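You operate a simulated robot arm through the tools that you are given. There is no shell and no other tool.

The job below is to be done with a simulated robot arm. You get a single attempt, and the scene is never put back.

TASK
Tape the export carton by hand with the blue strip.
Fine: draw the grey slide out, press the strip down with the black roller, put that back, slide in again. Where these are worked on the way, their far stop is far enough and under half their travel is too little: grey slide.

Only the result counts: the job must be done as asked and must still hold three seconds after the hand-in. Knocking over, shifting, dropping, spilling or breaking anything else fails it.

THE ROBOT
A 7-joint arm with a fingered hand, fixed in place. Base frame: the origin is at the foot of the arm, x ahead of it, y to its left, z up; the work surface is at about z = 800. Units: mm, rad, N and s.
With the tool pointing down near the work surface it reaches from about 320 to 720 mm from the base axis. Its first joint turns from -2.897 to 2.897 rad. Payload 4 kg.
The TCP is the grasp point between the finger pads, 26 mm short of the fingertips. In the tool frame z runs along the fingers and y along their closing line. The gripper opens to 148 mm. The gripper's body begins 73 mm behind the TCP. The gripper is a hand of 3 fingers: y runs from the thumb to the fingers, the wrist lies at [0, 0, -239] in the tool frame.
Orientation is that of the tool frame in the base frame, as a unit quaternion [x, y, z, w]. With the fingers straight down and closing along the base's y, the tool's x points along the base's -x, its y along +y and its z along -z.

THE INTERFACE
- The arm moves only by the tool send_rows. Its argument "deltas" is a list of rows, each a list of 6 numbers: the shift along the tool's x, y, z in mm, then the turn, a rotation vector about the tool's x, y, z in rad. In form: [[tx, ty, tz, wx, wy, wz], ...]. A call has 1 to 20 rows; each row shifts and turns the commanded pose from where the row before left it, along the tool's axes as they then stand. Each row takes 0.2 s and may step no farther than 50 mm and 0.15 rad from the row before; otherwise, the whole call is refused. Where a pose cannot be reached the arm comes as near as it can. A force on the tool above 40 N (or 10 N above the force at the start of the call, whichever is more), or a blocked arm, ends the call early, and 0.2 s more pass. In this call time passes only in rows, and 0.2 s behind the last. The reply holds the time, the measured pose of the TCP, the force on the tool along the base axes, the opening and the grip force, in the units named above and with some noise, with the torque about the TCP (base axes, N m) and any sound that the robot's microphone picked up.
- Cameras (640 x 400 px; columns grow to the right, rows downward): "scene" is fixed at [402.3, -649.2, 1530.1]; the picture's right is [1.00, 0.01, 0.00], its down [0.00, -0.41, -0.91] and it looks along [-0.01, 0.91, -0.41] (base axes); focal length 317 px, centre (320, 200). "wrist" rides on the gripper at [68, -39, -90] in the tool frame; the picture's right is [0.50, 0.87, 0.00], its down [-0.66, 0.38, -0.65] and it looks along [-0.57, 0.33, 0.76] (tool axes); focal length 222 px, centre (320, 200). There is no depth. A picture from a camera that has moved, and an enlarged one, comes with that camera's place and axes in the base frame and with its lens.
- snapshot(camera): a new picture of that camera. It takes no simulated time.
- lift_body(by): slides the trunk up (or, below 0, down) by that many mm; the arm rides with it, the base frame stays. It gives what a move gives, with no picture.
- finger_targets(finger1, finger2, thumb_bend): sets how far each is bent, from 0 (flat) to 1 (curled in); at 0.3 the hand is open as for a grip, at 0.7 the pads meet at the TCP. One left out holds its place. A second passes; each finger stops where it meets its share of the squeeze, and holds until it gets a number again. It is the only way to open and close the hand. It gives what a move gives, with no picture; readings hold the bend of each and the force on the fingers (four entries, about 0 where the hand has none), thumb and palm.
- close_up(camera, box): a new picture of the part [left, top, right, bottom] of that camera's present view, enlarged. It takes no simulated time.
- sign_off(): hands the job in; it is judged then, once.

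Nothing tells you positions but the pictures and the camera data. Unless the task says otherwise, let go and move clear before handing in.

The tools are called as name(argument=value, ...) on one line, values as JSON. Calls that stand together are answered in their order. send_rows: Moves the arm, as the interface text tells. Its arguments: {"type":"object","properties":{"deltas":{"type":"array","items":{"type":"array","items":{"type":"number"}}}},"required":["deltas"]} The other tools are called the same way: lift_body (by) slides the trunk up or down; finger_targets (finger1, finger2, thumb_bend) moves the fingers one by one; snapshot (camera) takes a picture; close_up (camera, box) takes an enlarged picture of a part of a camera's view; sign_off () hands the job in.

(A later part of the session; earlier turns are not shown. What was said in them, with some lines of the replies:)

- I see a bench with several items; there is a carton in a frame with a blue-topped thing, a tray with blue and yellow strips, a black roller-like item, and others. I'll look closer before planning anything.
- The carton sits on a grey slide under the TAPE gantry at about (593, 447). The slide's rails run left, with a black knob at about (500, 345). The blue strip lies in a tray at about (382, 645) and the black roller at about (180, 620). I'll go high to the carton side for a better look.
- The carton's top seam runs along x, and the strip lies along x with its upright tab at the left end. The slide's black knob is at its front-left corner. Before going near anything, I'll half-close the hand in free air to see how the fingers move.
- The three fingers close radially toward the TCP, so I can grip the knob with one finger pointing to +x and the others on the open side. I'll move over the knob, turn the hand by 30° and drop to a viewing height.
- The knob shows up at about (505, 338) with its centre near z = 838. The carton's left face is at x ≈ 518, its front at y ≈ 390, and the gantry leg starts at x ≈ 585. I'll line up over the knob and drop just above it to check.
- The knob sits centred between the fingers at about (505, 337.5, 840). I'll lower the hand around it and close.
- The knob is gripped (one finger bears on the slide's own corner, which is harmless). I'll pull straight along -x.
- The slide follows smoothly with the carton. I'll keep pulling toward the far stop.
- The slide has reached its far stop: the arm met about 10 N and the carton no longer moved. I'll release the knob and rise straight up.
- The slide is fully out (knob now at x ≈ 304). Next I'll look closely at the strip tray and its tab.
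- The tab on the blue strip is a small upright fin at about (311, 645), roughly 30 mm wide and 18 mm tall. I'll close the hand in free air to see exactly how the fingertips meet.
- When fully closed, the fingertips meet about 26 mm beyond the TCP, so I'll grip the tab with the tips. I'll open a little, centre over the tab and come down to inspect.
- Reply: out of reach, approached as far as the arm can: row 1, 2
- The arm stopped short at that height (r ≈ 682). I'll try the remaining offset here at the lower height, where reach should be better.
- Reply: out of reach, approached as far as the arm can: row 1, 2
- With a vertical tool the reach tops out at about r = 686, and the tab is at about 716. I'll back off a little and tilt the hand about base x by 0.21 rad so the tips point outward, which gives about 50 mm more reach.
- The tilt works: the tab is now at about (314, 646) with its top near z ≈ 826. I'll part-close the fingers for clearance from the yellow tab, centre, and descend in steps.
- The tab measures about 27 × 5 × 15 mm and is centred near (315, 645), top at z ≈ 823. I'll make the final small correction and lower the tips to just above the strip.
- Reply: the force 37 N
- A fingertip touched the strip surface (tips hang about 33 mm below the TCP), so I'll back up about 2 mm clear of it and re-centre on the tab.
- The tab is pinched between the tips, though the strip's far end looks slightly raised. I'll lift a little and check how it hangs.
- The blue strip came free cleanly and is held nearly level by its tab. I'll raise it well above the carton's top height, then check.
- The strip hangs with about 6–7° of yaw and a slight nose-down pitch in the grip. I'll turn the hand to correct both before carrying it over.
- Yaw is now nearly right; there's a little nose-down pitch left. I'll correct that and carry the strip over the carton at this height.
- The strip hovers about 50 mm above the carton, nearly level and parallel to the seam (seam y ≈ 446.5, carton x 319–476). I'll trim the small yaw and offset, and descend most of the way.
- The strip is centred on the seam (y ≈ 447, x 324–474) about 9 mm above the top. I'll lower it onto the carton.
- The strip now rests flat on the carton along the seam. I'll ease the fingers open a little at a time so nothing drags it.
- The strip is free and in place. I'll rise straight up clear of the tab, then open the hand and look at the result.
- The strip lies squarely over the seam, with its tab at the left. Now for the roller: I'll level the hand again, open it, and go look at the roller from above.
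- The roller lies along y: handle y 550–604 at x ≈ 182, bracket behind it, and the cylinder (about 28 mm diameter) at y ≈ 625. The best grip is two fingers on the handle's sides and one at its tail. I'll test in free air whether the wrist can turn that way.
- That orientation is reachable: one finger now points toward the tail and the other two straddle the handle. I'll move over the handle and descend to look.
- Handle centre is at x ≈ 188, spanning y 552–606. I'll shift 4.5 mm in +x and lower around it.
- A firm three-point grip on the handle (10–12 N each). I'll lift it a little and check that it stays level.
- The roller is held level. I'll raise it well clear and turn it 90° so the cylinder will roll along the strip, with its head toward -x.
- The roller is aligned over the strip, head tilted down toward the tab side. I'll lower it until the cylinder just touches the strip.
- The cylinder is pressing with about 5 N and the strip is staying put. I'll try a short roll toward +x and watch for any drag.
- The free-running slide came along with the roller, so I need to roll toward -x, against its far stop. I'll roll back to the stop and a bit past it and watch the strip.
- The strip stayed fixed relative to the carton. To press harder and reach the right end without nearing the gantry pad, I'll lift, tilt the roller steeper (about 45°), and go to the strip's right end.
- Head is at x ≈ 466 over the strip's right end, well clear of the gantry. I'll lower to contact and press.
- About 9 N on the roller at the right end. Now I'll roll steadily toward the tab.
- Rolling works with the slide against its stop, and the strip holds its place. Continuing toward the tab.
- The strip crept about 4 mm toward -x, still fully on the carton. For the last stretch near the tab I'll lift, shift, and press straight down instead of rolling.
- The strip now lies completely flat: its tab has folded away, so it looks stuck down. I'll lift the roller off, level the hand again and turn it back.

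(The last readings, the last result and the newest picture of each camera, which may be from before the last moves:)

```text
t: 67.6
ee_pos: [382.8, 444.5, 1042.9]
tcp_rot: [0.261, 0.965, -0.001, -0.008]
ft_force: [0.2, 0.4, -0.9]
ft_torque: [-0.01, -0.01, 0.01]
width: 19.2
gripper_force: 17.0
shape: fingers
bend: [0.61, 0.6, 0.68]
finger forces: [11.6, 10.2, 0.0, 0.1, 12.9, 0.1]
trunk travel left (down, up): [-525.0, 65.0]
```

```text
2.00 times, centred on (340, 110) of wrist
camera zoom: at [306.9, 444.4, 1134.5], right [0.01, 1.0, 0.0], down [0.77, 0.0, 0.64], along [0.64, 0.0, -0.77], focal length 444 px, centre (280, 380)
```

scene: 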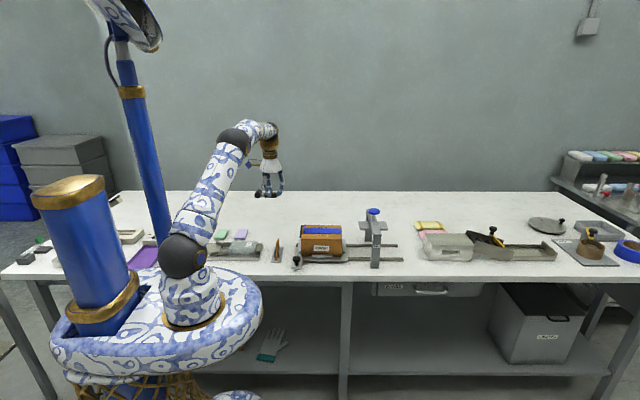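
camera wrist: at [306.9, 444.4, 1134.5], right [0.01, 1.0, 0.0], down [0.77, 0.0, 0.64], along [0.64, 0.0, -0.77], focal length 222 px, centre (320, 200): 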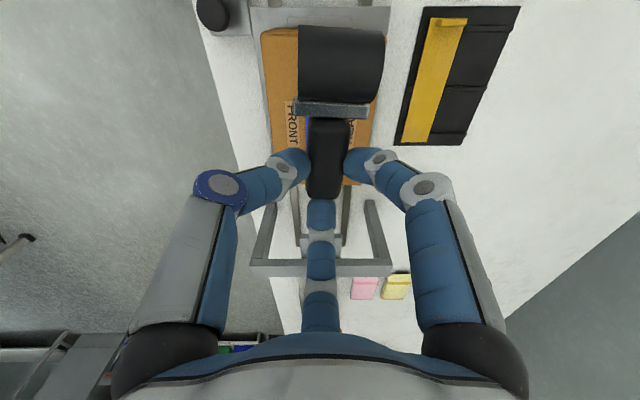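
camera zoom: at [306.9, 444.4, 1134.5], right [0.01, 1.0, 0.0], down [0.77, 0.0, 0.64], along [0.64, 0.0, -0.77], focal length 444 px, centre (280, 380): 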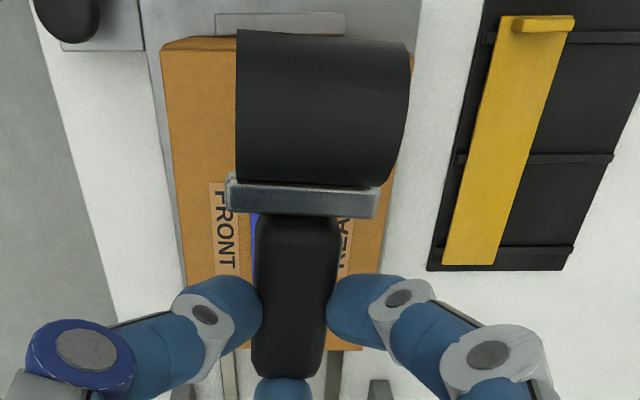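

The roller sits in the grip pitched head-up about 5° and turned about 3°, which I'll compensate when setting it down. Carrying it back to its spot now.

send_rows(deltas=[[39.6, 1.6, 0, 0, 0, 0], [39.6, 1.6, 0, 0, 0, 0], [39.6, 1.6, 0, 0, 0, 0], [39.6, 1.6, 0, 0, 0, 0], [39.6, 1.6, 0, 0, 0, 0], [39.6, 1.6, 0, 0, 0, 0], [0, 0, 0, 0, 0, 0.138], [0, 0, 0, 0, 0, 0.138], [0, 0, 0, 0, 0, 0.138], [0, 0, 0, 0, 0, 0.138], [0, 0, 0, 0, 0, 0.138], [0, 0, 0, 0, 0, 0.138], [0, 0, 0, 0, 0, 0.138], [0, 0, 0, 0, 0, 0.138], [0, 0, 0, 0, 0, 0.138], [0, 0, 0, 0, 0, 0.138], [0, 0, 0, 0, 0, 0.138], [0, 0, 0, -0.0436, -0.0855, 0]])

snapshot(camera="wrist")

close_up(camera="scene", box=[250, 180, 310, 240])

```text
t: 71.4
ee_pos: [183.9, 572.0, 1045.6]
tcp_rot: [0.853, 0.519, -0.031, 0.038]
ft_force: [0.7, -0.4, -0.7]
ft_torque: [0.0, -0.06, 0.0]
width: 19.4
gripper_force: 16.9
shape: fingers
bend: [0.61, 0.6, 0.68]
finger forces: [11.6, 9.9, 0.0, 0.1, 12.8, 0.0]
trunk travel left (down, up): [-525.0, 65.0]
```

```text
taken
camera wrist: at [181.2, 658.8, 1127.2], right [1.0, 0.04, -0.02], down [0.04, -0.69, 0.72], along [0.02, -0.72, -0.69], focal length 222 px, centre (320, 200)
```

wrist: 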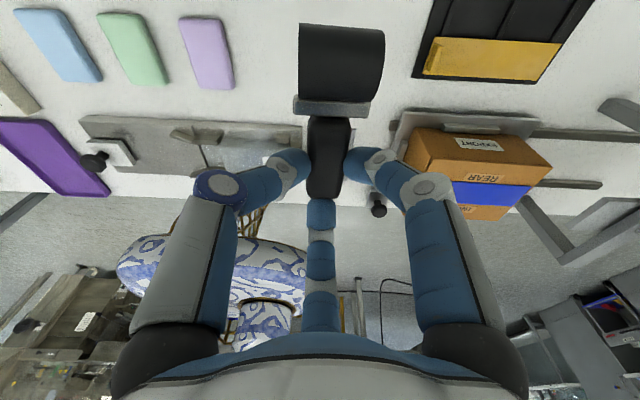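

```text
6.67 times, centred on (280, 210) of scene
camera zoom: at [402.3, -649.2, 1530.1], right [1.0, 0.01, 0.0], down [0.0, -0.41, -0.91], along [-0.01, 0.91, -0.41], focal length 2116 px, centre (587, 133)
```

zoom: 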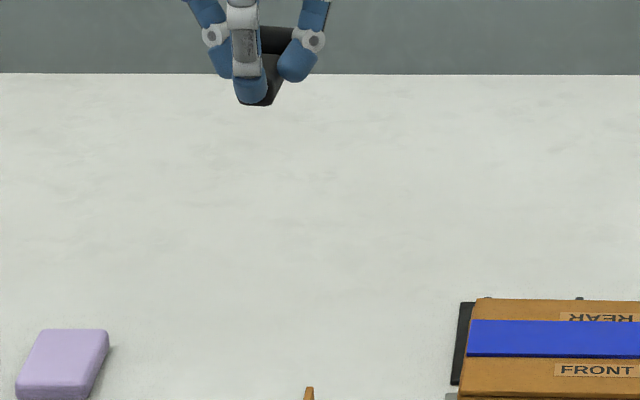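

send_rows(deltas=[[3.2, -1.63, 37.3, 0, 0, 0], [3.2, -1.63, 37.3, 0, 0, 0], [3.2, -1.63, 37.3, 0, 0, 0], [3.2, -1.63, 37.3, 0, 0, 0], [2.1, -1.1, 24.9, 0, 0, 0]])

close_up(camera="wrist", box=[240, 10, 400, 210])

close_up(camera="scene", box=[255, 205, 305, 245])

```text
t: 72.6
ee_pos: [179.2, 574.8, 868.9]
tcp_rot: [0.853, 0.519, -0.031, 0.037]
ft_force: [-0.4, -0.3, -1.5]
ft_torque: [-0.08, 0.0, 0.0]
width: 19.4
gripper_force: 17.0
shape: fingers
bend: [0.61, 0.6, 0.68]
finger forces: [11.6, 9.8, 0.1, 0.0, 12.8, 0.0]
trunk travel left (down, up): [-525.0, 65.0]
```

```text
2.00 times, centred on (320, 110) of wrist
camera zoom: at [177.9, 660.3, 951.5], right [1.0, 0.05, -0.02], down [0.05, -0.69, 0.72], along [0.02, -0.72, -0.69], focal length 444 px, centre (320, 380)
```

zoom: 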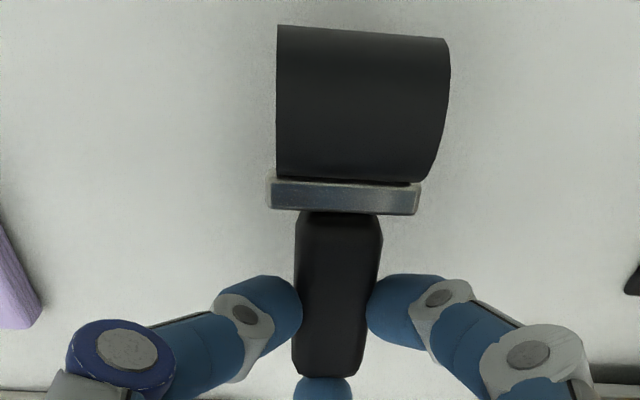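

```text
10.00 times, centred on (280, 225) of scene
camera zoom: at [402.3, -649.2, 1530.1], right [1.0, 0.01, 0.0], down [0.0, -0.41, -0.91], along [-0.01, 0.91, -0.41], focal length 3174 px, centre (720, -50)
```

zoom: 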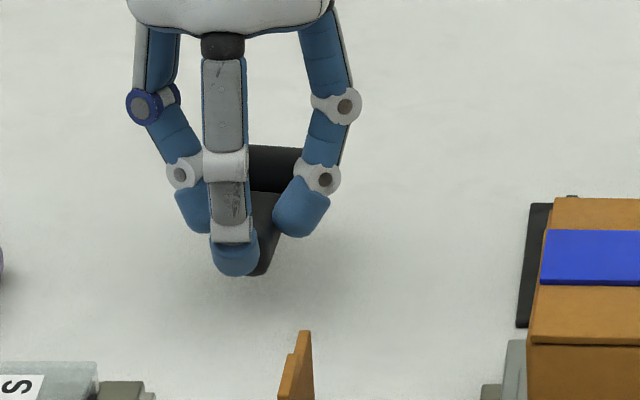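

Cylinder is at about (186, 631), about 22 mm above its rest height and aligned. Lowering gently to touch-down.

send_rows(deltas=[[-0.3, 0.8, 9.1, 0, 0, 0], [-0.3, 0.7, 9.1, 0, 0, 0], [0.17, -0.09, 2, 0, 0, 0]])

close_up(camera="scene", box=[255, 205, 305, 245])

close_up(camera="wrist", box=[240, 10, 400, 210])

```text
t: 73.4
ee_pos: [179.8, 570.5, 849.3]
tcp_rot: [0.853, 0.52, -0.03, 0.037]
ft_force: [-0.1, 0.1, 0.0]
ft_torque: [-0.03, 0.01, 0.07]
width: 19.3
gripper_force: 16.8
shape: fingers
bend: [0.61, 0.6, 0.68]
finger forces: [11.5, 9.8, 0.0, 0.1, 12.8, 0.0]
trunk travel left (down, up): [-525.0, 65.0]
```

```text
10.00 times, centred on (280, 225) of scene
camera zoom: at [402.3, -649.2, 1530.1], right [1.0, 0.01, 0.0], down [0.0, -0.41, -0.91], along [-0.01, 0.91, -0.41], focal length 3174 px, centre (720, -50)
```

zoom: 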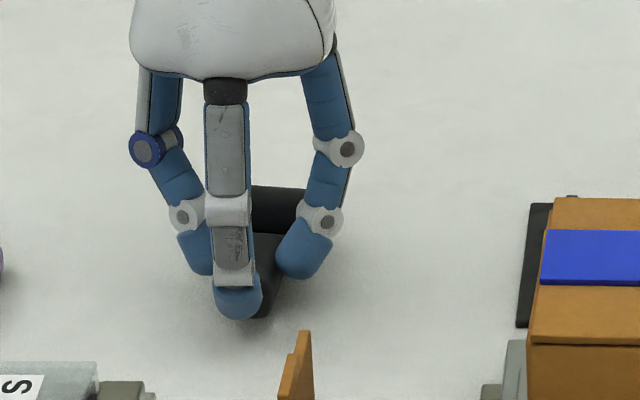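

```text
2.00 times, centred on (320, 110) of wrist
camera zoom: at [178.4, 656.1, 932.5], right [1.0, 0.05, -0.02], down [0.05, -0.69, 0.72], along [0.02, -0.72, -0.69], focal length 444 px, centre (320, 380)
```

zoom: 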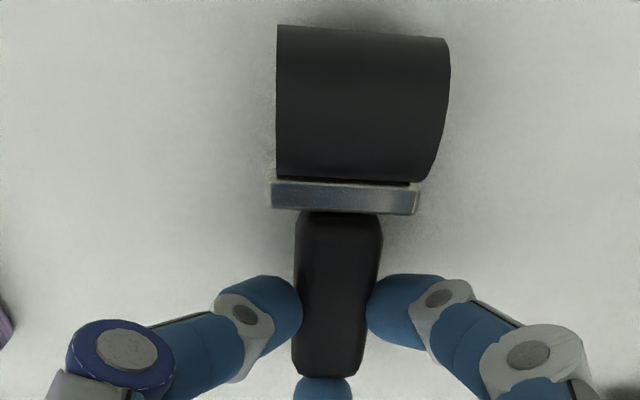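

send_rows(deltas=[[0.13, -0.07, 1.5, 0, 0, 0], [0.13, -0.07, 1.5, 0, 0, 0]])

send_rows(deltas=[[0.1, -0.05, 1.0, 0, 0, 0]])

close_up(camera="scene", box=[255, 205, 305, 245])

```text
t: 74.0
ee_pos: [181.2, 570.1, 847.0]
tcp_rot: [0.853, 0.52, -0.031, 0.038]
ft_force: [-0.5, -0.1, -1.4]
ft_torque: [-0.05, -0.02, 0.01]
width: 19.4
gripper_force: 17.4
shape: fingers
bend: [0.61, 0.6, 0.68]
finger forces: [11.5, 9.7, 0.1, 0.0, 12.8, 0.1]
trunk travel left (down, up): [-525.0, 65.0]
```

```text
t: 74.4
ee_pos: [181.4, 569.7, 845.1]
tcp_rot: [0.853, 0.519, -0.031, 0.037]
ft_force: [-0.8, -0.3, -0.9]
ft_torque: [-0.04, 0.01, -0.01]
width: 19.4
gripper_force: 17.5
shape: fingers
bend: [0.61, 0.6, 0.68]
finger forces: [11.6, 9.8, 0.1, 0.0, 12.8, 0.1]
trunk travel left (down, up): [-525.0, 65.0]
```

```text
10.00 times, centred on (280, 225) of scene
camera zoom: at [402.3, -649.2, 1530.1], right [1.0, 0.01, 0.0], down [0.0, -0.41, -0.91], along [-0.01, 0.91, -0.41], focal length 3174 px, centre (720, -50)
```

zoom: 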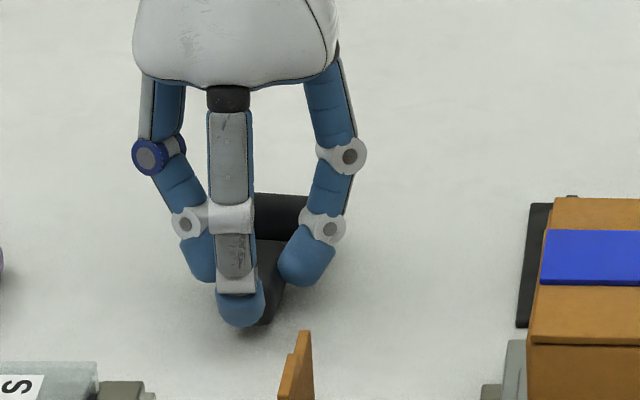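

send_rows(deltas=[[0.1, -0.05, 1.0, 0, 0, 0], [0.1, -0.05, 1.0, 0, 0, 0]])

send_rows(deltas=[[0.1, -0.05, 1.0, 0, 0, 0]])

close_up(camera="scene", box=[255, 205, 305, 245])

```text
t: 75.0
ee_pos: [180.7, 569.5, 843.4]
tcp_rot: [0.853, 0.519, -0.03, 0.037]
ft_force: [0.2, -0.2, -1.0]
ft_torque: [0.0, -0.01, 0.0]
width: 19.3
gripper_force: 16.8
shape: fingers
bend: [0.61, 0.6, 0.68]
finger forces: [11.7, 9.7, 0.0, 0.1, 12.8, 0.0]
trunk travel left (down, up): [-525.0, 65.0]
```

```text
t: 75.4
ee_pos: [180.7, 567.8, 842.1]
tcp_rot: [0.853, 0.52, -0.03, 0.037]
ft_force: [-0.2, 0.5, -0.2]
ft_torque: [-0.01, -0.01, 0.06]
width: 19.1
gripper_force: 17.6
shape: fingers
bend: [0.61, 0.6, 0.68]
finger forces: [11.6, 9.7, 0.0, 0.0, 13.4, 0.0]
trunk travel left (down, up): [-525.0, 65.0]
```

```text
10.00 times, centred on (280, 225) of scene
camera zoom: at [402.3, -649.2, 1530.1], right [1.0, 0.01, 0.0], down [0.0, -0.41, -0.91], along [-0.01, 0.91, -0.41], focal length 3174 px, centre (720, -50)
```

zoom: 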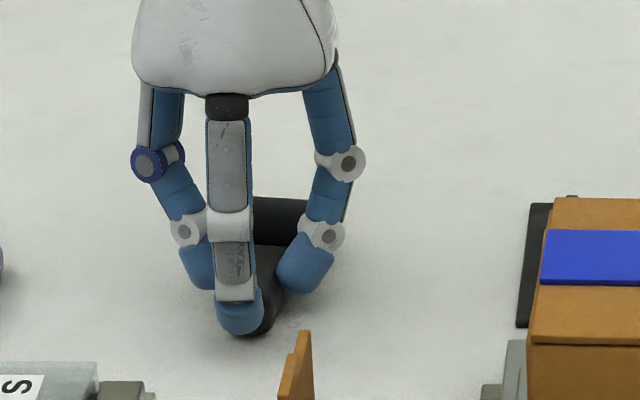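

send_rows(deltas=[[0.1, -0.05, 1.0, 0, 0, 0]])

send_rows(deltas=[[0.1, -0.05, 1.0, 0, 0, 0]])

close_up(camera="wrist", box=[240, 10, 400, 210])

```text
t: 75.8
ee_pos: [181.2, 568.1, 842.3]
tcp_rot: [0.853, 0.519, -0.03, 0.037]
ft_force: [0.1, -0.4, 1.3]
ft_torque: [0.08, -0.02, 0.03]
width: 19.2
gripper_force: 17.9
shape: fingers
bend: [0.61, 0.6, 0.68]
finger forces: [11.7, 9.7, 0.0, 0.0, 13.6, 0.1]
trunk travel left (down, up): [-525.0, 65.0]
```

```text
t: 76.2
ee_pos: [179.7, 569.5, 840.2]
tcp_rot: [0.853, 0.519, -0.031, 0.037]
ft_force: [0.1, -0.7, 2.5]
ft_torque: [0.1, -0.04, -0.02]
width: 19.3
gripper_force: 17.9
shape: fingers
bend: [0.61, 0.6, 0.68]
finger forces: [12.0, 9.9, 0.0, 0.0, 13.8, 0.1]
trunk travel left (down, up): [-525.0, 65.0]
```

```text
2.00 times, centred on (320, 110) of wrist
camera zoom: at [178.6, 654.9, 923.9], right [1.0, 0.05, -0.02], down [0.05, -0.69, 0.72], along [0.02, -0.72, -0.69], focal length 444 px, centre (320, 380)
```

zoom: 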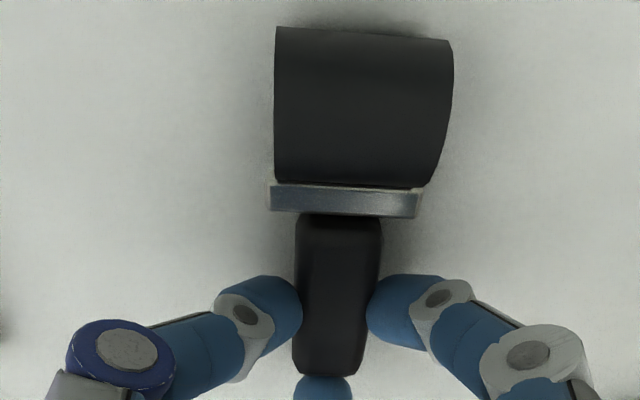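

The cylinder is resting on the table at about (187, 626), its original spot. I'll open gently.

finger_targets(finger1=0.58, finger2=0.56, thumb_bend=0.6)

close_up(camera="wrist", box=[240, 10, 400, 210])

close_up(camera="scene", box=[255, 205, 305, 245])

```text
t: 77.2
ee_pos: [182.2, 569.2, 840.3]
tcp_rot: [0.853, 0.52, -0.03, 0.036]
ft_force: [-1.0, -1.1, -0.3]
ft_torque: [-0.03, 0.01, -0.01]
width: 34.0
gripper_force: 0.0
shape: fingers
bend: [0.57, 0.56, 0.6]
finger forces: [0.0, 0.1, 0.1, 0.0, 0.1, 0.0]
trunk travel left (down, up): [-525.0, 65.0]
```

```text
2.00 times, centred on (320, 110) of wrist
camera zoom: at [178.7, 655.0, 923.8], right [1.0, 0.05, -0.02], down [0.05, -0.69, 0.72], along [0.02, -0.72, -0.69], focal length 444 px, centre (320, 380)
```

zoom: 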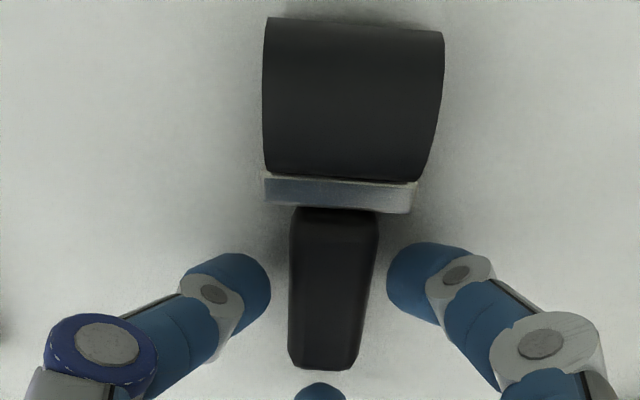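

```text
10.00 times, centred on (280, 225) of scene
camera zoom: at [402.3, -649.2, 1530.1], right [1.0, 0.01, 0.0], down [0.0, -0.41, -0.91], along [-0.01, 0.91, -0.41], focal length 3174 px, centre (720, -50)
```

zoom: 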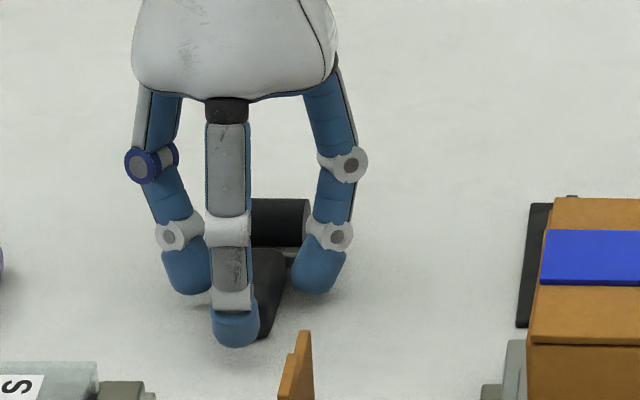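

The roller is down and free. Rising straight up and checking it against its original place.

send_rows(deltas=[[-0.86, 0.44, -9.95, 0, 0, 0], [-2.1, 1.1, -25, 0, 0, 0], [-3.4, 1.7, -40, 0, 0, 0], [-3.4, 1.7, -40, 0, 0, 0], [-3.4, 1.7, -40, 0, 0, 0]])

close_up(camera="scene", box=[255, 205, 355, 275])

snapshot(camera="wrist")

```text
t: 78.4
ee_pos: [181.8, 571.3, 996.3]
tcp_rot: [0.853, 0.52, -0.031, 0.037]
ft_force: [0.0, -0.1, -0.3]
ft_torque: [0.01, 0.0, -0.04]
width: 34.3
gripper_force: 0.0
shape: fingers
bend: [0.57, 0.56, 0.6]
finger forces: [0.0, 0.1, 0.1, 0.0, 0.0, 0.1]
trunk travel left (down, up): [-525.0, 65.0]
```

```text
5.71 times, centred on (305, 240) of scene
camera zoom: at [402.3, -649.2, 1530.1], right [1.0, 0.01, 0.0], down [0.0, -0.41, -0.91], along [-0.01, 0.91, -0.41], focal length 1814 px, centre (406, -29)
```

zoom: 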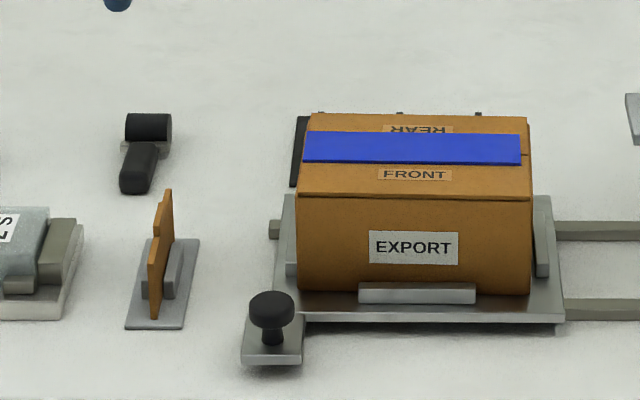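

```text
taken
camera wrist: at [179.7, 657.7, 1078.9], right [1.0, 0.05, -0.02], down [0.04, -0.69, 0.72], along [0.02, -0.72, -0.69], focal length 222 px, centre (320, 200)
```

wrist: 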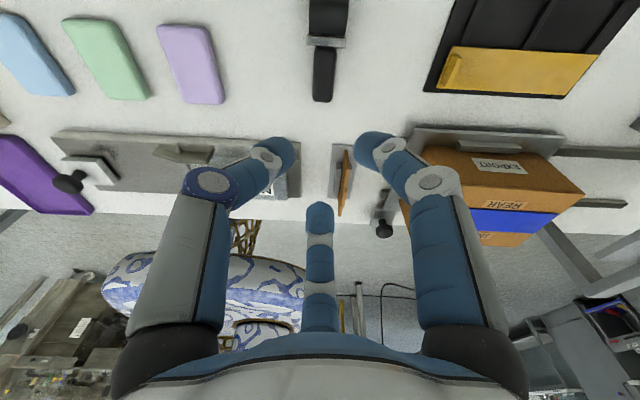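

The roller is back within about 5 mm of where it was, and the strip is flat on the carton. Now I'll turn the hand back and go to the slide's knob at about (304, 338).

send_rows(deltas=[[0, 0, 0, 0.0436, 0.0855, 0], [0, 0, 0, 0, 0, -0.138], [0, 0, 0, 0, 0, -0.138], [0, 0, 0, 0, 0, -0.138], [0, 0, 0, 0, 0, -0.138], [0, 0, 0, 0, 0, -0.138], [0, 0, 0, 0, 0, -0.138], [0, 0, 0, 0, 0, -0.138], [0, 0, 0, 0, 0, -0.138], [0, 0, 0, 0, 0, -0.138], [0, 0, 0, 0, 0, -0.138], [0, 0, 0, 0, 0, -0.138], [-37, -23.5, 0, 0, 0, 0], [-37, -23.5, 0, 0, 0, 0], [-37, -23.5, 0, 0, 0, 0], [-37, -23.5, 0, 0, 0, 0], [-37, -23.5, 0, 0, 0, 0], [-37, -23.5, 0, 0, 0, 0]])

finger_targets(finger1=0.5, finger2=0.5, thumb_bend=0.5)

snapshot(camera="wrist")

```text
t: 82.2
ee_pos: [303.5, 331.5, 996.6]
tcp_rot: [0.262, 0.965, -0.001, -0.006]
ft_force: [0.1, 0.0, -0.3]
ft_torque: [0.01, -0.02, -0.01]
width: 34.0
gripper_force: 0.1
shape: fingers
bend: [0.57, 0.56, 0.6]
finger forces: [0.1, 0.0, 0.1, 0.0, 0.0, 0.1]
trunk travel left (down, up): [-525.0, 65.0]
```

```text
t: 83.2
ee_pos: [302.1, 331.9, 996.4]
tcp_rot: [0.261, 0.965, -0.001, -0.007]
ft_force: [-0.7, -0.4, -0.4]
ft_torque: [0.01, 0.0, -0.01]
width: 61.3
gripper_force: 0.0
shape: fingers
bend: [0.5, 0.5, 0.5]
finger forces: [0.0, 0.1, 0.0, 0.0, 0.1, 0.0]
trunk travel left (down, up): [-525.0, 65.0]
```

```text
taken
camera wrist: at [226.0, 332.5, 1087.7], right [0.01, 1.0, 0.0], down [0.77, 0.0, 0.64], along [0.64, 0.0, -0.77], focal length 222 px, centre (320, 200)
```

wrist: 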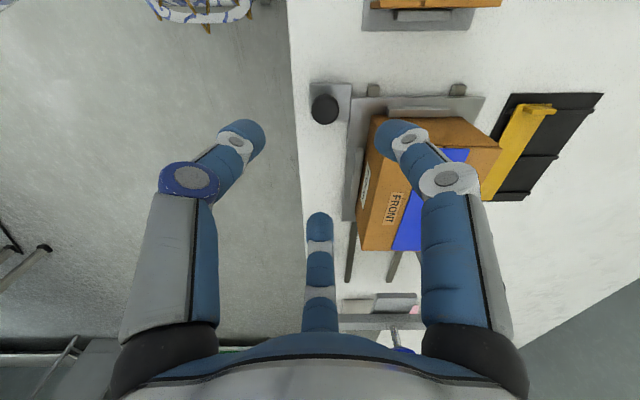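

send_rows(deltas=[[2.1, 5.7, 0, 0, 0, 0], [0, 0, 40, 0, 0, 0], [0, 0, 40, 0, 0, 0], [0, 0, 30, 0, 0, 0]])

snapshot(camera="wrist")

```text
t: 84.2
ee_pos: [303.2, 339.7, 887.3]
tcp_rot: [0.261, 0.965, -0.001, -0.006]
ft_force: [0.9, -0.2, 0.3]
ft_torque: [-0.02, 0.0, 0.04]
width: 61.7
gripper_force: 0.0
shape: fingers
bend: [0.5, 0.5, 0.5]
finger forces: [0.1, 0.0, 0.0, 0.0, 0.0, 0.1]
trunk travel left (down, up): [-525.0, 65.0]
```

```text
taken
camera wrist: at [226.5, 339.3, 977.4], right [0.01, 1.0, 0.0], down [0.77, 0.0, 0.64], along [0.64, 0.0, -0.77], focal length 222 px, centre (320, 200)
```

wrist: 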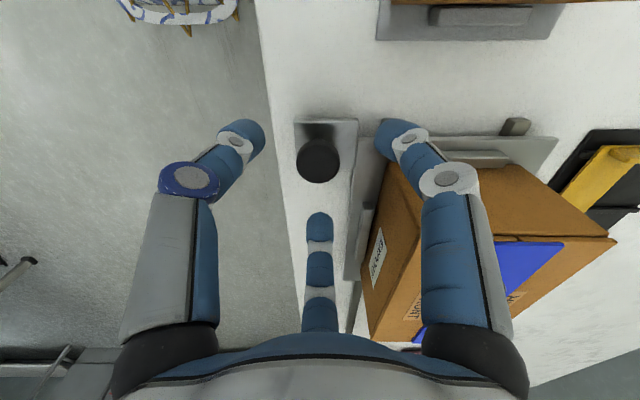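

send_rows(deltas=[[-0.7, -1.2, 15, 0, 0, 0], [0, 0, 15, 0, 0, 0], [0, 0, 14, 0, 0, 0]])

snapshot(camera="wrist")

```text
t: 85.0
ee_pos: [302.1, 341.1, 840.3]
tcp_rot: [0.262, 0.965, -0.002, -0.006]
ft_force: [0.1, 0.8, 0.4]
ft_torque: [-0.01, 0.01, -0.04]
width: 61.8
gripper_force: 0.1
shape: fingers
bend: [0.5, 0.5, 0.5]
finger forces: [0.0, 0.0, 0.1, 0.1, 0.0, 0.1]
trunk travel left (down, up): [-525.0, 65.0]
```

```text
taken
camera wrist: at [226.4, 340.0, 931.7], right [0.01, 1.0, 0.0], down [0.77, -0.01, 0.64], along [0.64, 0.0, -0.77], focal length 222 px, centre (320, 200)
```

wrist: 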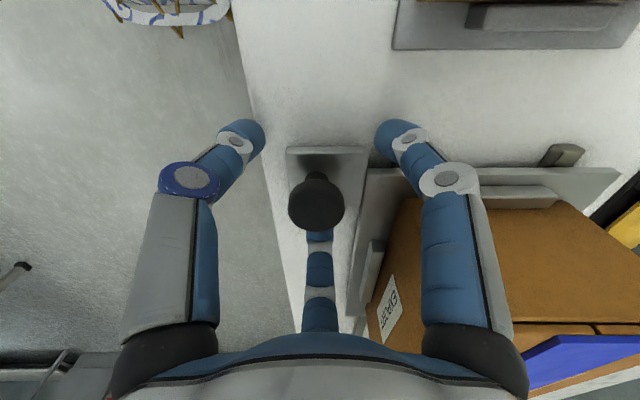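

send_rows(deltas=[[-1, -1.7, -1.5, 0, 0, 0]])

finger_targets(finger1=0.7, finger2=0.7, thumb_bend=0.7)

close_up(camera="scene", box=[255, 185, 355, 285])

snapshot(camera="wrist")

```text
t: 85.4
ee_pos: [303.2, 338.0, 842.2]
tcp_rot: [0.261, 0.965, -0.002, -0.006]
ft_force: [0.1, -0.1, -0.1]
ft_torque: [0.0, -0.01, 0.02]
width: 61.8
gripper_force: 0.2
shape: fingers
bend: [0.5, 0.5, 0.5]
finger forces: [0.0, 0.0, 0.0, 0.1, 0.0, 0.0]
trunk travel left (down, up): [-525.0, 65.0]
```

```text
t: 86.4
ee_pos: [303.1, 336.7, 842.6]
tcp_rot: [0.262, 0.965, -0.002, -0.007]
ft_force: [-0.4, -1.2, -1.6]
ft_torque: [0.03, -0.03, 0.13]
width: 42.1
gripper_force: 18.4
shape: fingers
bend: [0.53, 0.58, 0.62]
finger forces: [12.6, 10.2, 0.0, 0.0, 13.1, 0.0]
trunk travel left (down, up): [-525.0, 65.0]
```

```text
4.00 times, centred on (305, 235) of scene
camera zoom: at [402.3, -649.2, 1530.1], right [1.0, 0.01, 0.0], down [0.0, -0.41, -0.91], along [-0.01, 0.91, -0.41], focal length 1270 px, centre (380, 60)
```

zoom: 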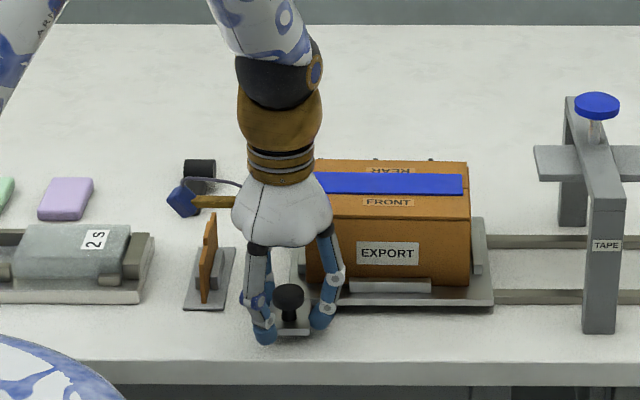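

```text
taken
camera wrist: at [226.5, 337.7, 933.9], right [0.01, 1.0, 0.0], down [0.77, 0.0, 0.64], along [0.64, 0.0, -0.77], focal length 222 px, centre (320, 200)
```

wrist: 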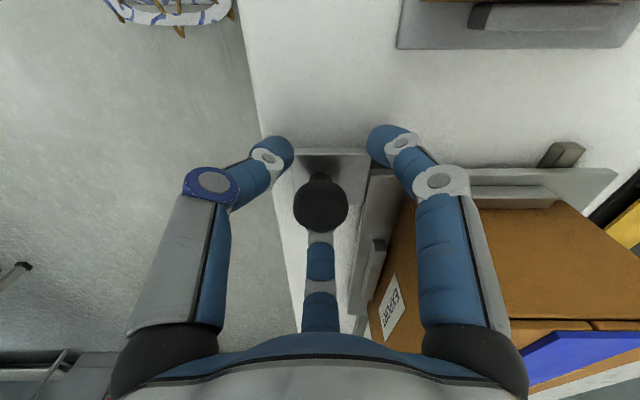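

Same secure grip as before. Pushing the slide in along +x.

send_rows(deltas=[[-8.66, 5, 0, 0, 0, 0], [-17.32, 10, 0, 0, 0, 0], [-17.32, 10, 0, 0, 0, 0], [-17.32, 10, 0, 0, 0, 0]])

close_up(camera="scene", box=[280, 180, 420, 280])

```text
t: 87.4
ee_pos: [373.3, 337.5, 841.7]
tcp_rot: [0.261, 0.965, -0.001, -0.006]
ft_force: [1.0, -1.2, 4.6]
ft_torque: [0.06, 0.01, 0.07]
width: 42.0
gripper_force: 19.0
shape: fingers
bend: [0.53, 0.58, 0.62]
finger forces: [12.8, 11.2, 0.0, 0.0, 13.3, 0.0]
trunk travel left (down, up): [-525.0, 65.0]
```

```text
4.00 times, centred on (350, 230) of scene
camera zoom: at [402.3, -649.2, 1530.1], right [1.0, 0.01, 0.0], down [0.0, -0.41, -0.91], along [-0.01, 0.91, -0.41], focal length 1270 px, centre (200, 80)
```

zoom: 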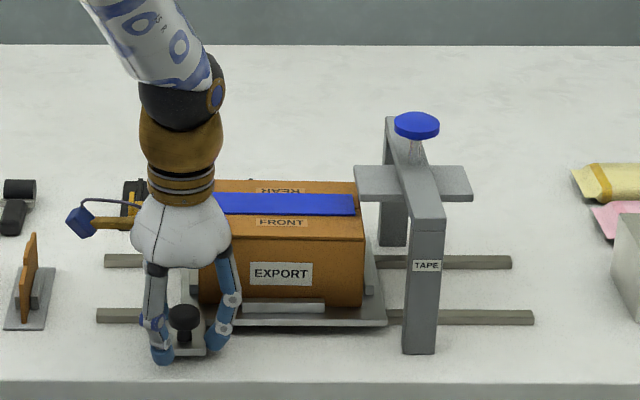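

send_rows(deltas=[[-17.32, 10, 0, 0, 0, 0], [-17.32, 10, 0, 0, 0, 0], [-17.32, 10, 0, 0, 0, 0], [-17.32, 10, 0, 0, 0, 0], [-17.32, 10, 0, 0, 0, 0]])

close_up(camera="scene", box=[300, 180, 440, 280])

```text
t: 88.6
ee_pos: [472.6, 337.8, 843.0]
tcp_rot: [0.261, 0.965, -0.001, -0.007]
ft_force: [0.8, -2.9, 9.9]
ft_torque: [0.01, -0.01, 0.15]
width: 41.8
gripper_force: 18.3
shape: fingers
bend: [0.53, 0.58, 0.62]
finger forces: [12.5, 11.3, 0.0, 0.1, 14.2, 0.0]
trunk travel left (down, up): [-525.0, 65.0]
```

```text
4.00 times, centred on (370, 230) of scene
camera zoom: at [402.3, -649.2, 1530.1], right [1.0, 0.01, 0.0], down [0.0, -0.41, -0.91], along [-0.01, 0.91, -0.41], focal length 1270 px, centre (120, 80)
```

zoom: 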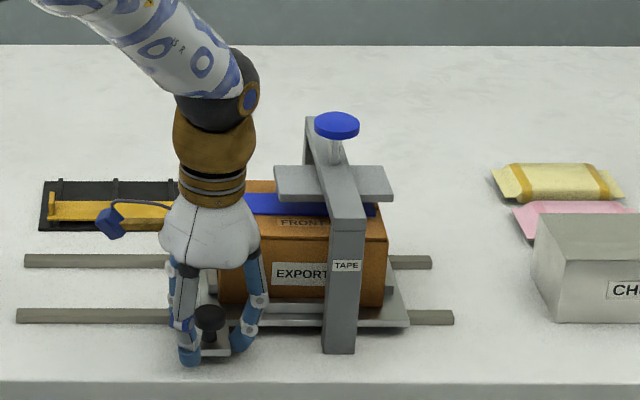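

send_rows(deltas=[[-6.93, 4, -0.7, 0, 0, 0], [-6.93, 4, 0, 0, 0, 0], [-6.93, 4, 0, 0, 0, 0]])

send_rows(deltas=[[-3.46, 2, 0, 0, 0, 0]])

send_rows(deltas=[[-3.46, 2, 0, 0, 0, 0]])

close_up(camera="scene", box=[320, 180, 420, 280])

```text
t: 89.4
ee_pos: [496.6, 337.7, 841.7]
tcp_rot: [0.261, 0.965, -0.001, -0.006]
ft_force: [-0.7, -1.5, 1.7]
ft_torque: [0.04, 0.05, 0.14]
width: 42.1
gripper_force: 18.4
shape: fingers
bend: [0.53, 0.58, 0.62]
finger forces: [12.7, 10.8, 0.0, 0.0, 13.0, 0.1]
trunk travel left (down, up): [-525.0, 65.0]
```

```text
t: 89.8
ee_pos: [500.9, 336.5, 841.8]
tcp_rot: [0.261, 0.965, 0.0, -0.006]
ft_force: [-1.9, 0.6, 5.6]
ft_torque: [0.09, 0.05, 0.13]
width: 41.8
gripper_force: 18.5
shape: fingers
bend: [0.53, 0.58, 0.62]
finger forces: [12.9, 10.9, 0.1, 0.0, 12.7, 0.1]
trunk travel left (down, up): [-525.0, 65.0]
```

```text
t: 90.2
ee_pos: [503.5, 337.4, 840.9]
tcp_rot: [0.261, 0.965, -0.002, -0.007]
ft_force: [-7.5, 0.4, 6.9]
ft_torque: [0.11, 0.24, 0.04]
width: 42.1
gripper_force: 17.5
shape: fingers
bend: [0.53, 0.59, 0.62]
finger forces: [14.0, 9.5, 0.0, 0.0, 12.0, 0.0]
trunk travel left (down, up): [-525.0, 65.0]
```

```text
4.00 times, centred on (370, 230) of scene
camera zoom: at [402.3, -649.2, 1530.1], right [1.0, 0.01, 0.0], down [0.0, -0.41, -0.91], along [-0.01, 0.91, -0.41], focal length 1270 px, centre (120, 80)
```

zoom: 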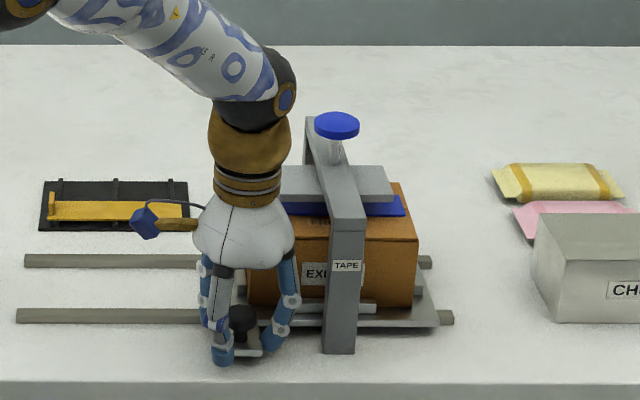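

The slide met its inner stop (-7.5 N) in its original position. One tiny extra push, then I'll release and look.

send_rows(deltas=[[-0.87, 0.5, 0, 0, 0, 0]])

finger_targets(finger1=0.5, finger2=0.5, thumb_bend=0.5)

snapshot(camera="wrist")

close_up(camera="scene", box=[320, 180, 420, 280])

```text
t: 90.6
ee_pos: [504.5, 337.7, 840.8]
tcp_rot: [0.261, 0.965, -0.002, -0.007]
ft_force: [-8.8, 0.4, 8.1]
ft_torque: [0.09, 0.33, 0.02]
width: 42.8
gripper_force: 17.9
shape: fingers
bend: [0.52, 0.6, 0.62]
finger forces: [14.6, 8.8, 0.0, 0.1, 12.4, 0.1]
trunk travel left (down, up): [-525.0, 65.0]
```

```text
t: 91.6
ee_pos: [506.7, 337.6, 840.8]
tcp_rot: [0.261, 0.965, -0.001, -0.006]
ft_force: [0.0, 0.2, -0.8]
ft_torque: [0.0, 0.0, -0.03]
width: 62.0
gripper_force: 0.0
shape: fingers
bend: [0.5, 0.5, 0.5]
finger forces: [0.0, 0.0, 0.0, 0.0, 0.0, 0.0]
trunk travel left (down, up): [-525.0, 65.0]
```

```text
taken
camera wrist: at [429.7, 337.4, 931.7], right [0.01, 1.0, 0.0], down [0.77, 0.0, 0.64], along [0.64, 0.0, -0.77], focal length 222 px, centre (320, 200)
```

wrist: 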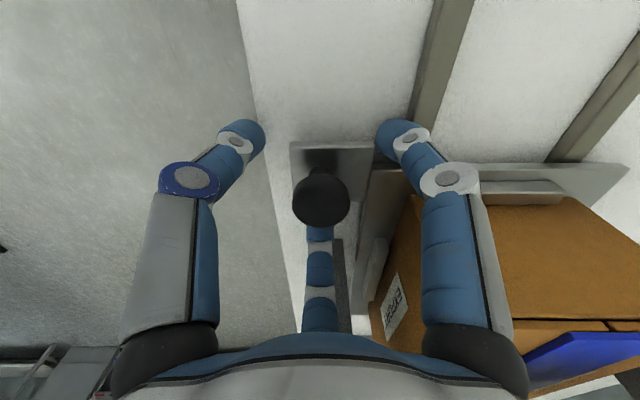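

```text
4.00 times, centred on (370, 230) of scene
camera zoom: at [402.3, -649.2, 1530.1], right [1.0, 0.01, 0.0], down [0.0, -0.41, -0.91], along [-0.01, 0.91, -0.41], focal length 1270 px, centre (120, 80)
```

zoom: 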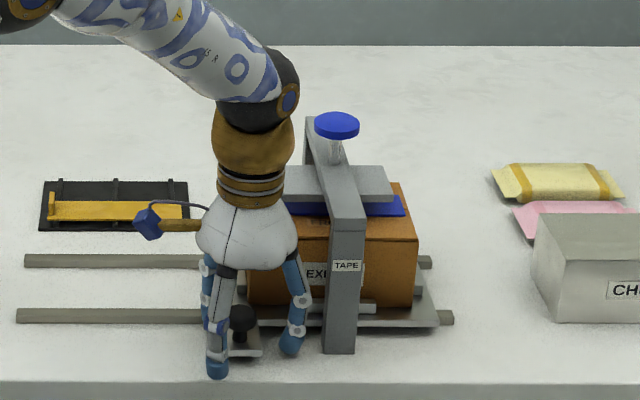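

Free of the knob. Rising straight up and moving clear.

send_rows(deltas=[[0, 0, -20, 0, 0, 0], [0, 0, -40, 0, 0, 0], [0, 0, -40, 0, 0, 0], [0, 0, -40, 0, 0, 0], [0, 0, -40, 0, 0, 0], [0, 0, -40, 0, 0, 0], [34.6, -20, 0, 0, 0, 0], [34.6, -20, 0, 0, 0, 0], [34.6, -20, 0, 0, 0, 0], [34.6, -20, 0, 0, 0, 0], [34.6, -20, 0, 0, 0, 0]])

snapshot(camera="scene")

close_up(camera="scene", box=[330, 200, 420, 275])

close_up(camera="scene", box=[255, 205, 355, 275])

close_up(camera="wrist", box=[280, 60, 440, 260])

```text
t: 94.0
ee_pos: [308.5, 337.3, 1063.9]
tcp_rot: [0.262, 0.965, -0.002, -0.007]
ft_force: [0.4, 1.1, -0.3]
ft_torque: [-0.02, -0.01, 0.02]
width: 62.5
gripper_force: 0.1
shape: fingers
bend: [0.5, 0.5, 0.5]
finger forces: [0.1, 0.0, 0.0, 0.0, 0.0, 0.0]
trunk travel left (down, up): [-525.0, 65.0]
```

```text
taken
```

scene: 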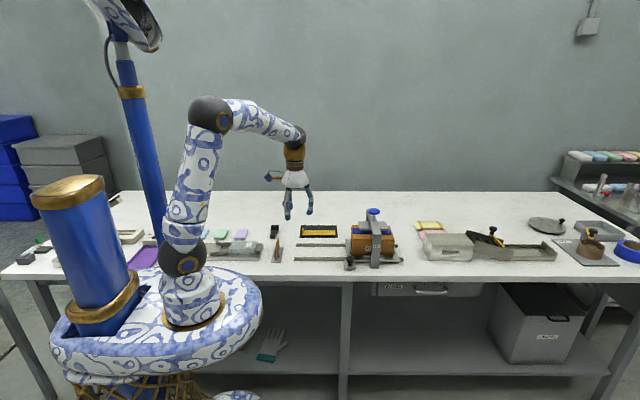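

```text
5.33 times, centred on (375, 238) of scene
camera zoom: at [402.3, -649.2, 1530.1], right [1.0, 0.01, 0.0], down [0.0, -0.41, -0.91], along [-0.01, 0.91, -0.41], focal length 1693 px, centre (27, 0)
```

zoom: 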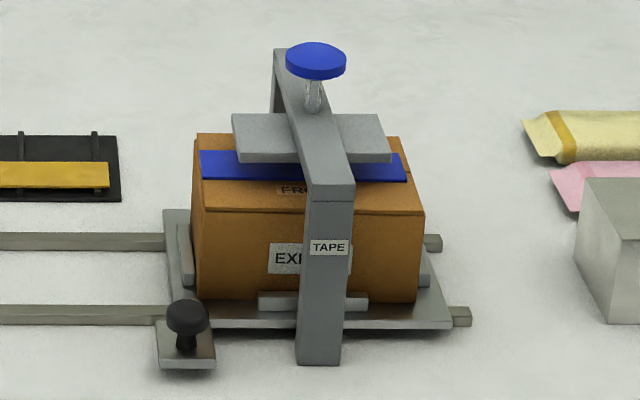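

```text
5.71 times, centred on (305, 240) of scene
camera zoom: at [402.3, -649.2, 1530.1], right [1.0, 0.01, 0.0], down [0.0, -0.41, -0.91], along [-0.01, 0.91, -0.41], focal length 1814 px, centre (406, -29)
```

zoom: 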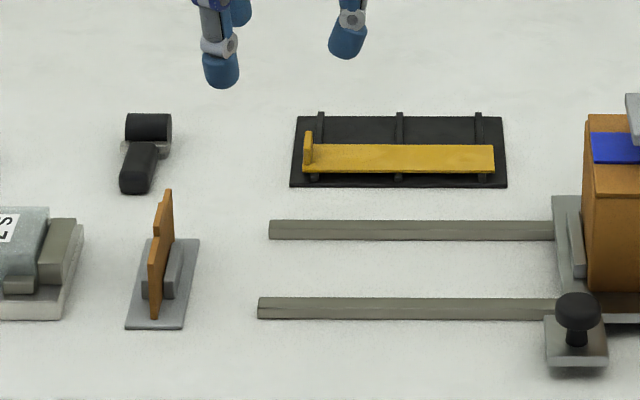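

```text
2.00 times, centred on (360, 160) of wrist
camera zoom: at [232.7, 338.0, 1154.7], right [0.01, 1.0, 0.0], down [0.77, 0.0, 0.64], along [0.64, 0.0, -0.77], focal length 444 px, centre (240, 280)
```

zoom: 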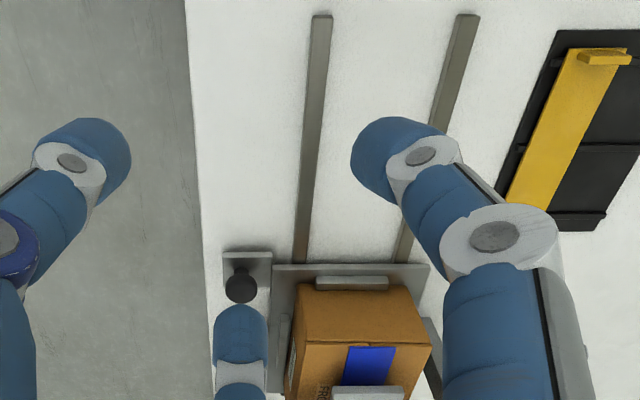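

The result looks right:
- The blue strip lies flat along the carton's seam.
- The slide is home against its inner stop, in its starting position.
- The roller is back at its place, about 5 mm from where it started.
- The tray and the yellow strip are undisturbed.

The hand is open and clear, so I'll hand in.

sign_off()

```text
The job is handed in.
```

I taped the export carton with the blue strip and handed the job in. I haven't seen the judge's result.

- **Slide out:** I drew the grey slide out to its far stop, about 200 mm.
- **Strip:** I laid the blue strip along the seam on top of the carton and rolled it from the right end towards the tab with the black roller, pressing at about 6 to 9 N. Its tab folded flat at the end, so I take it as stuck down. The strip crept about 4 mm to the left during rolling, but lies fully on the carton.
- **Roller:** It's back where it was, about 5 mm to the left of its exact starting spot.
- **Slide in:** I pushed the slide back to its inner stop, and it matches its starting position in the pictures to about 1 mm.

In the final pictures, the tray and the yellow strip had not moved. The hand is open and clear of everything.
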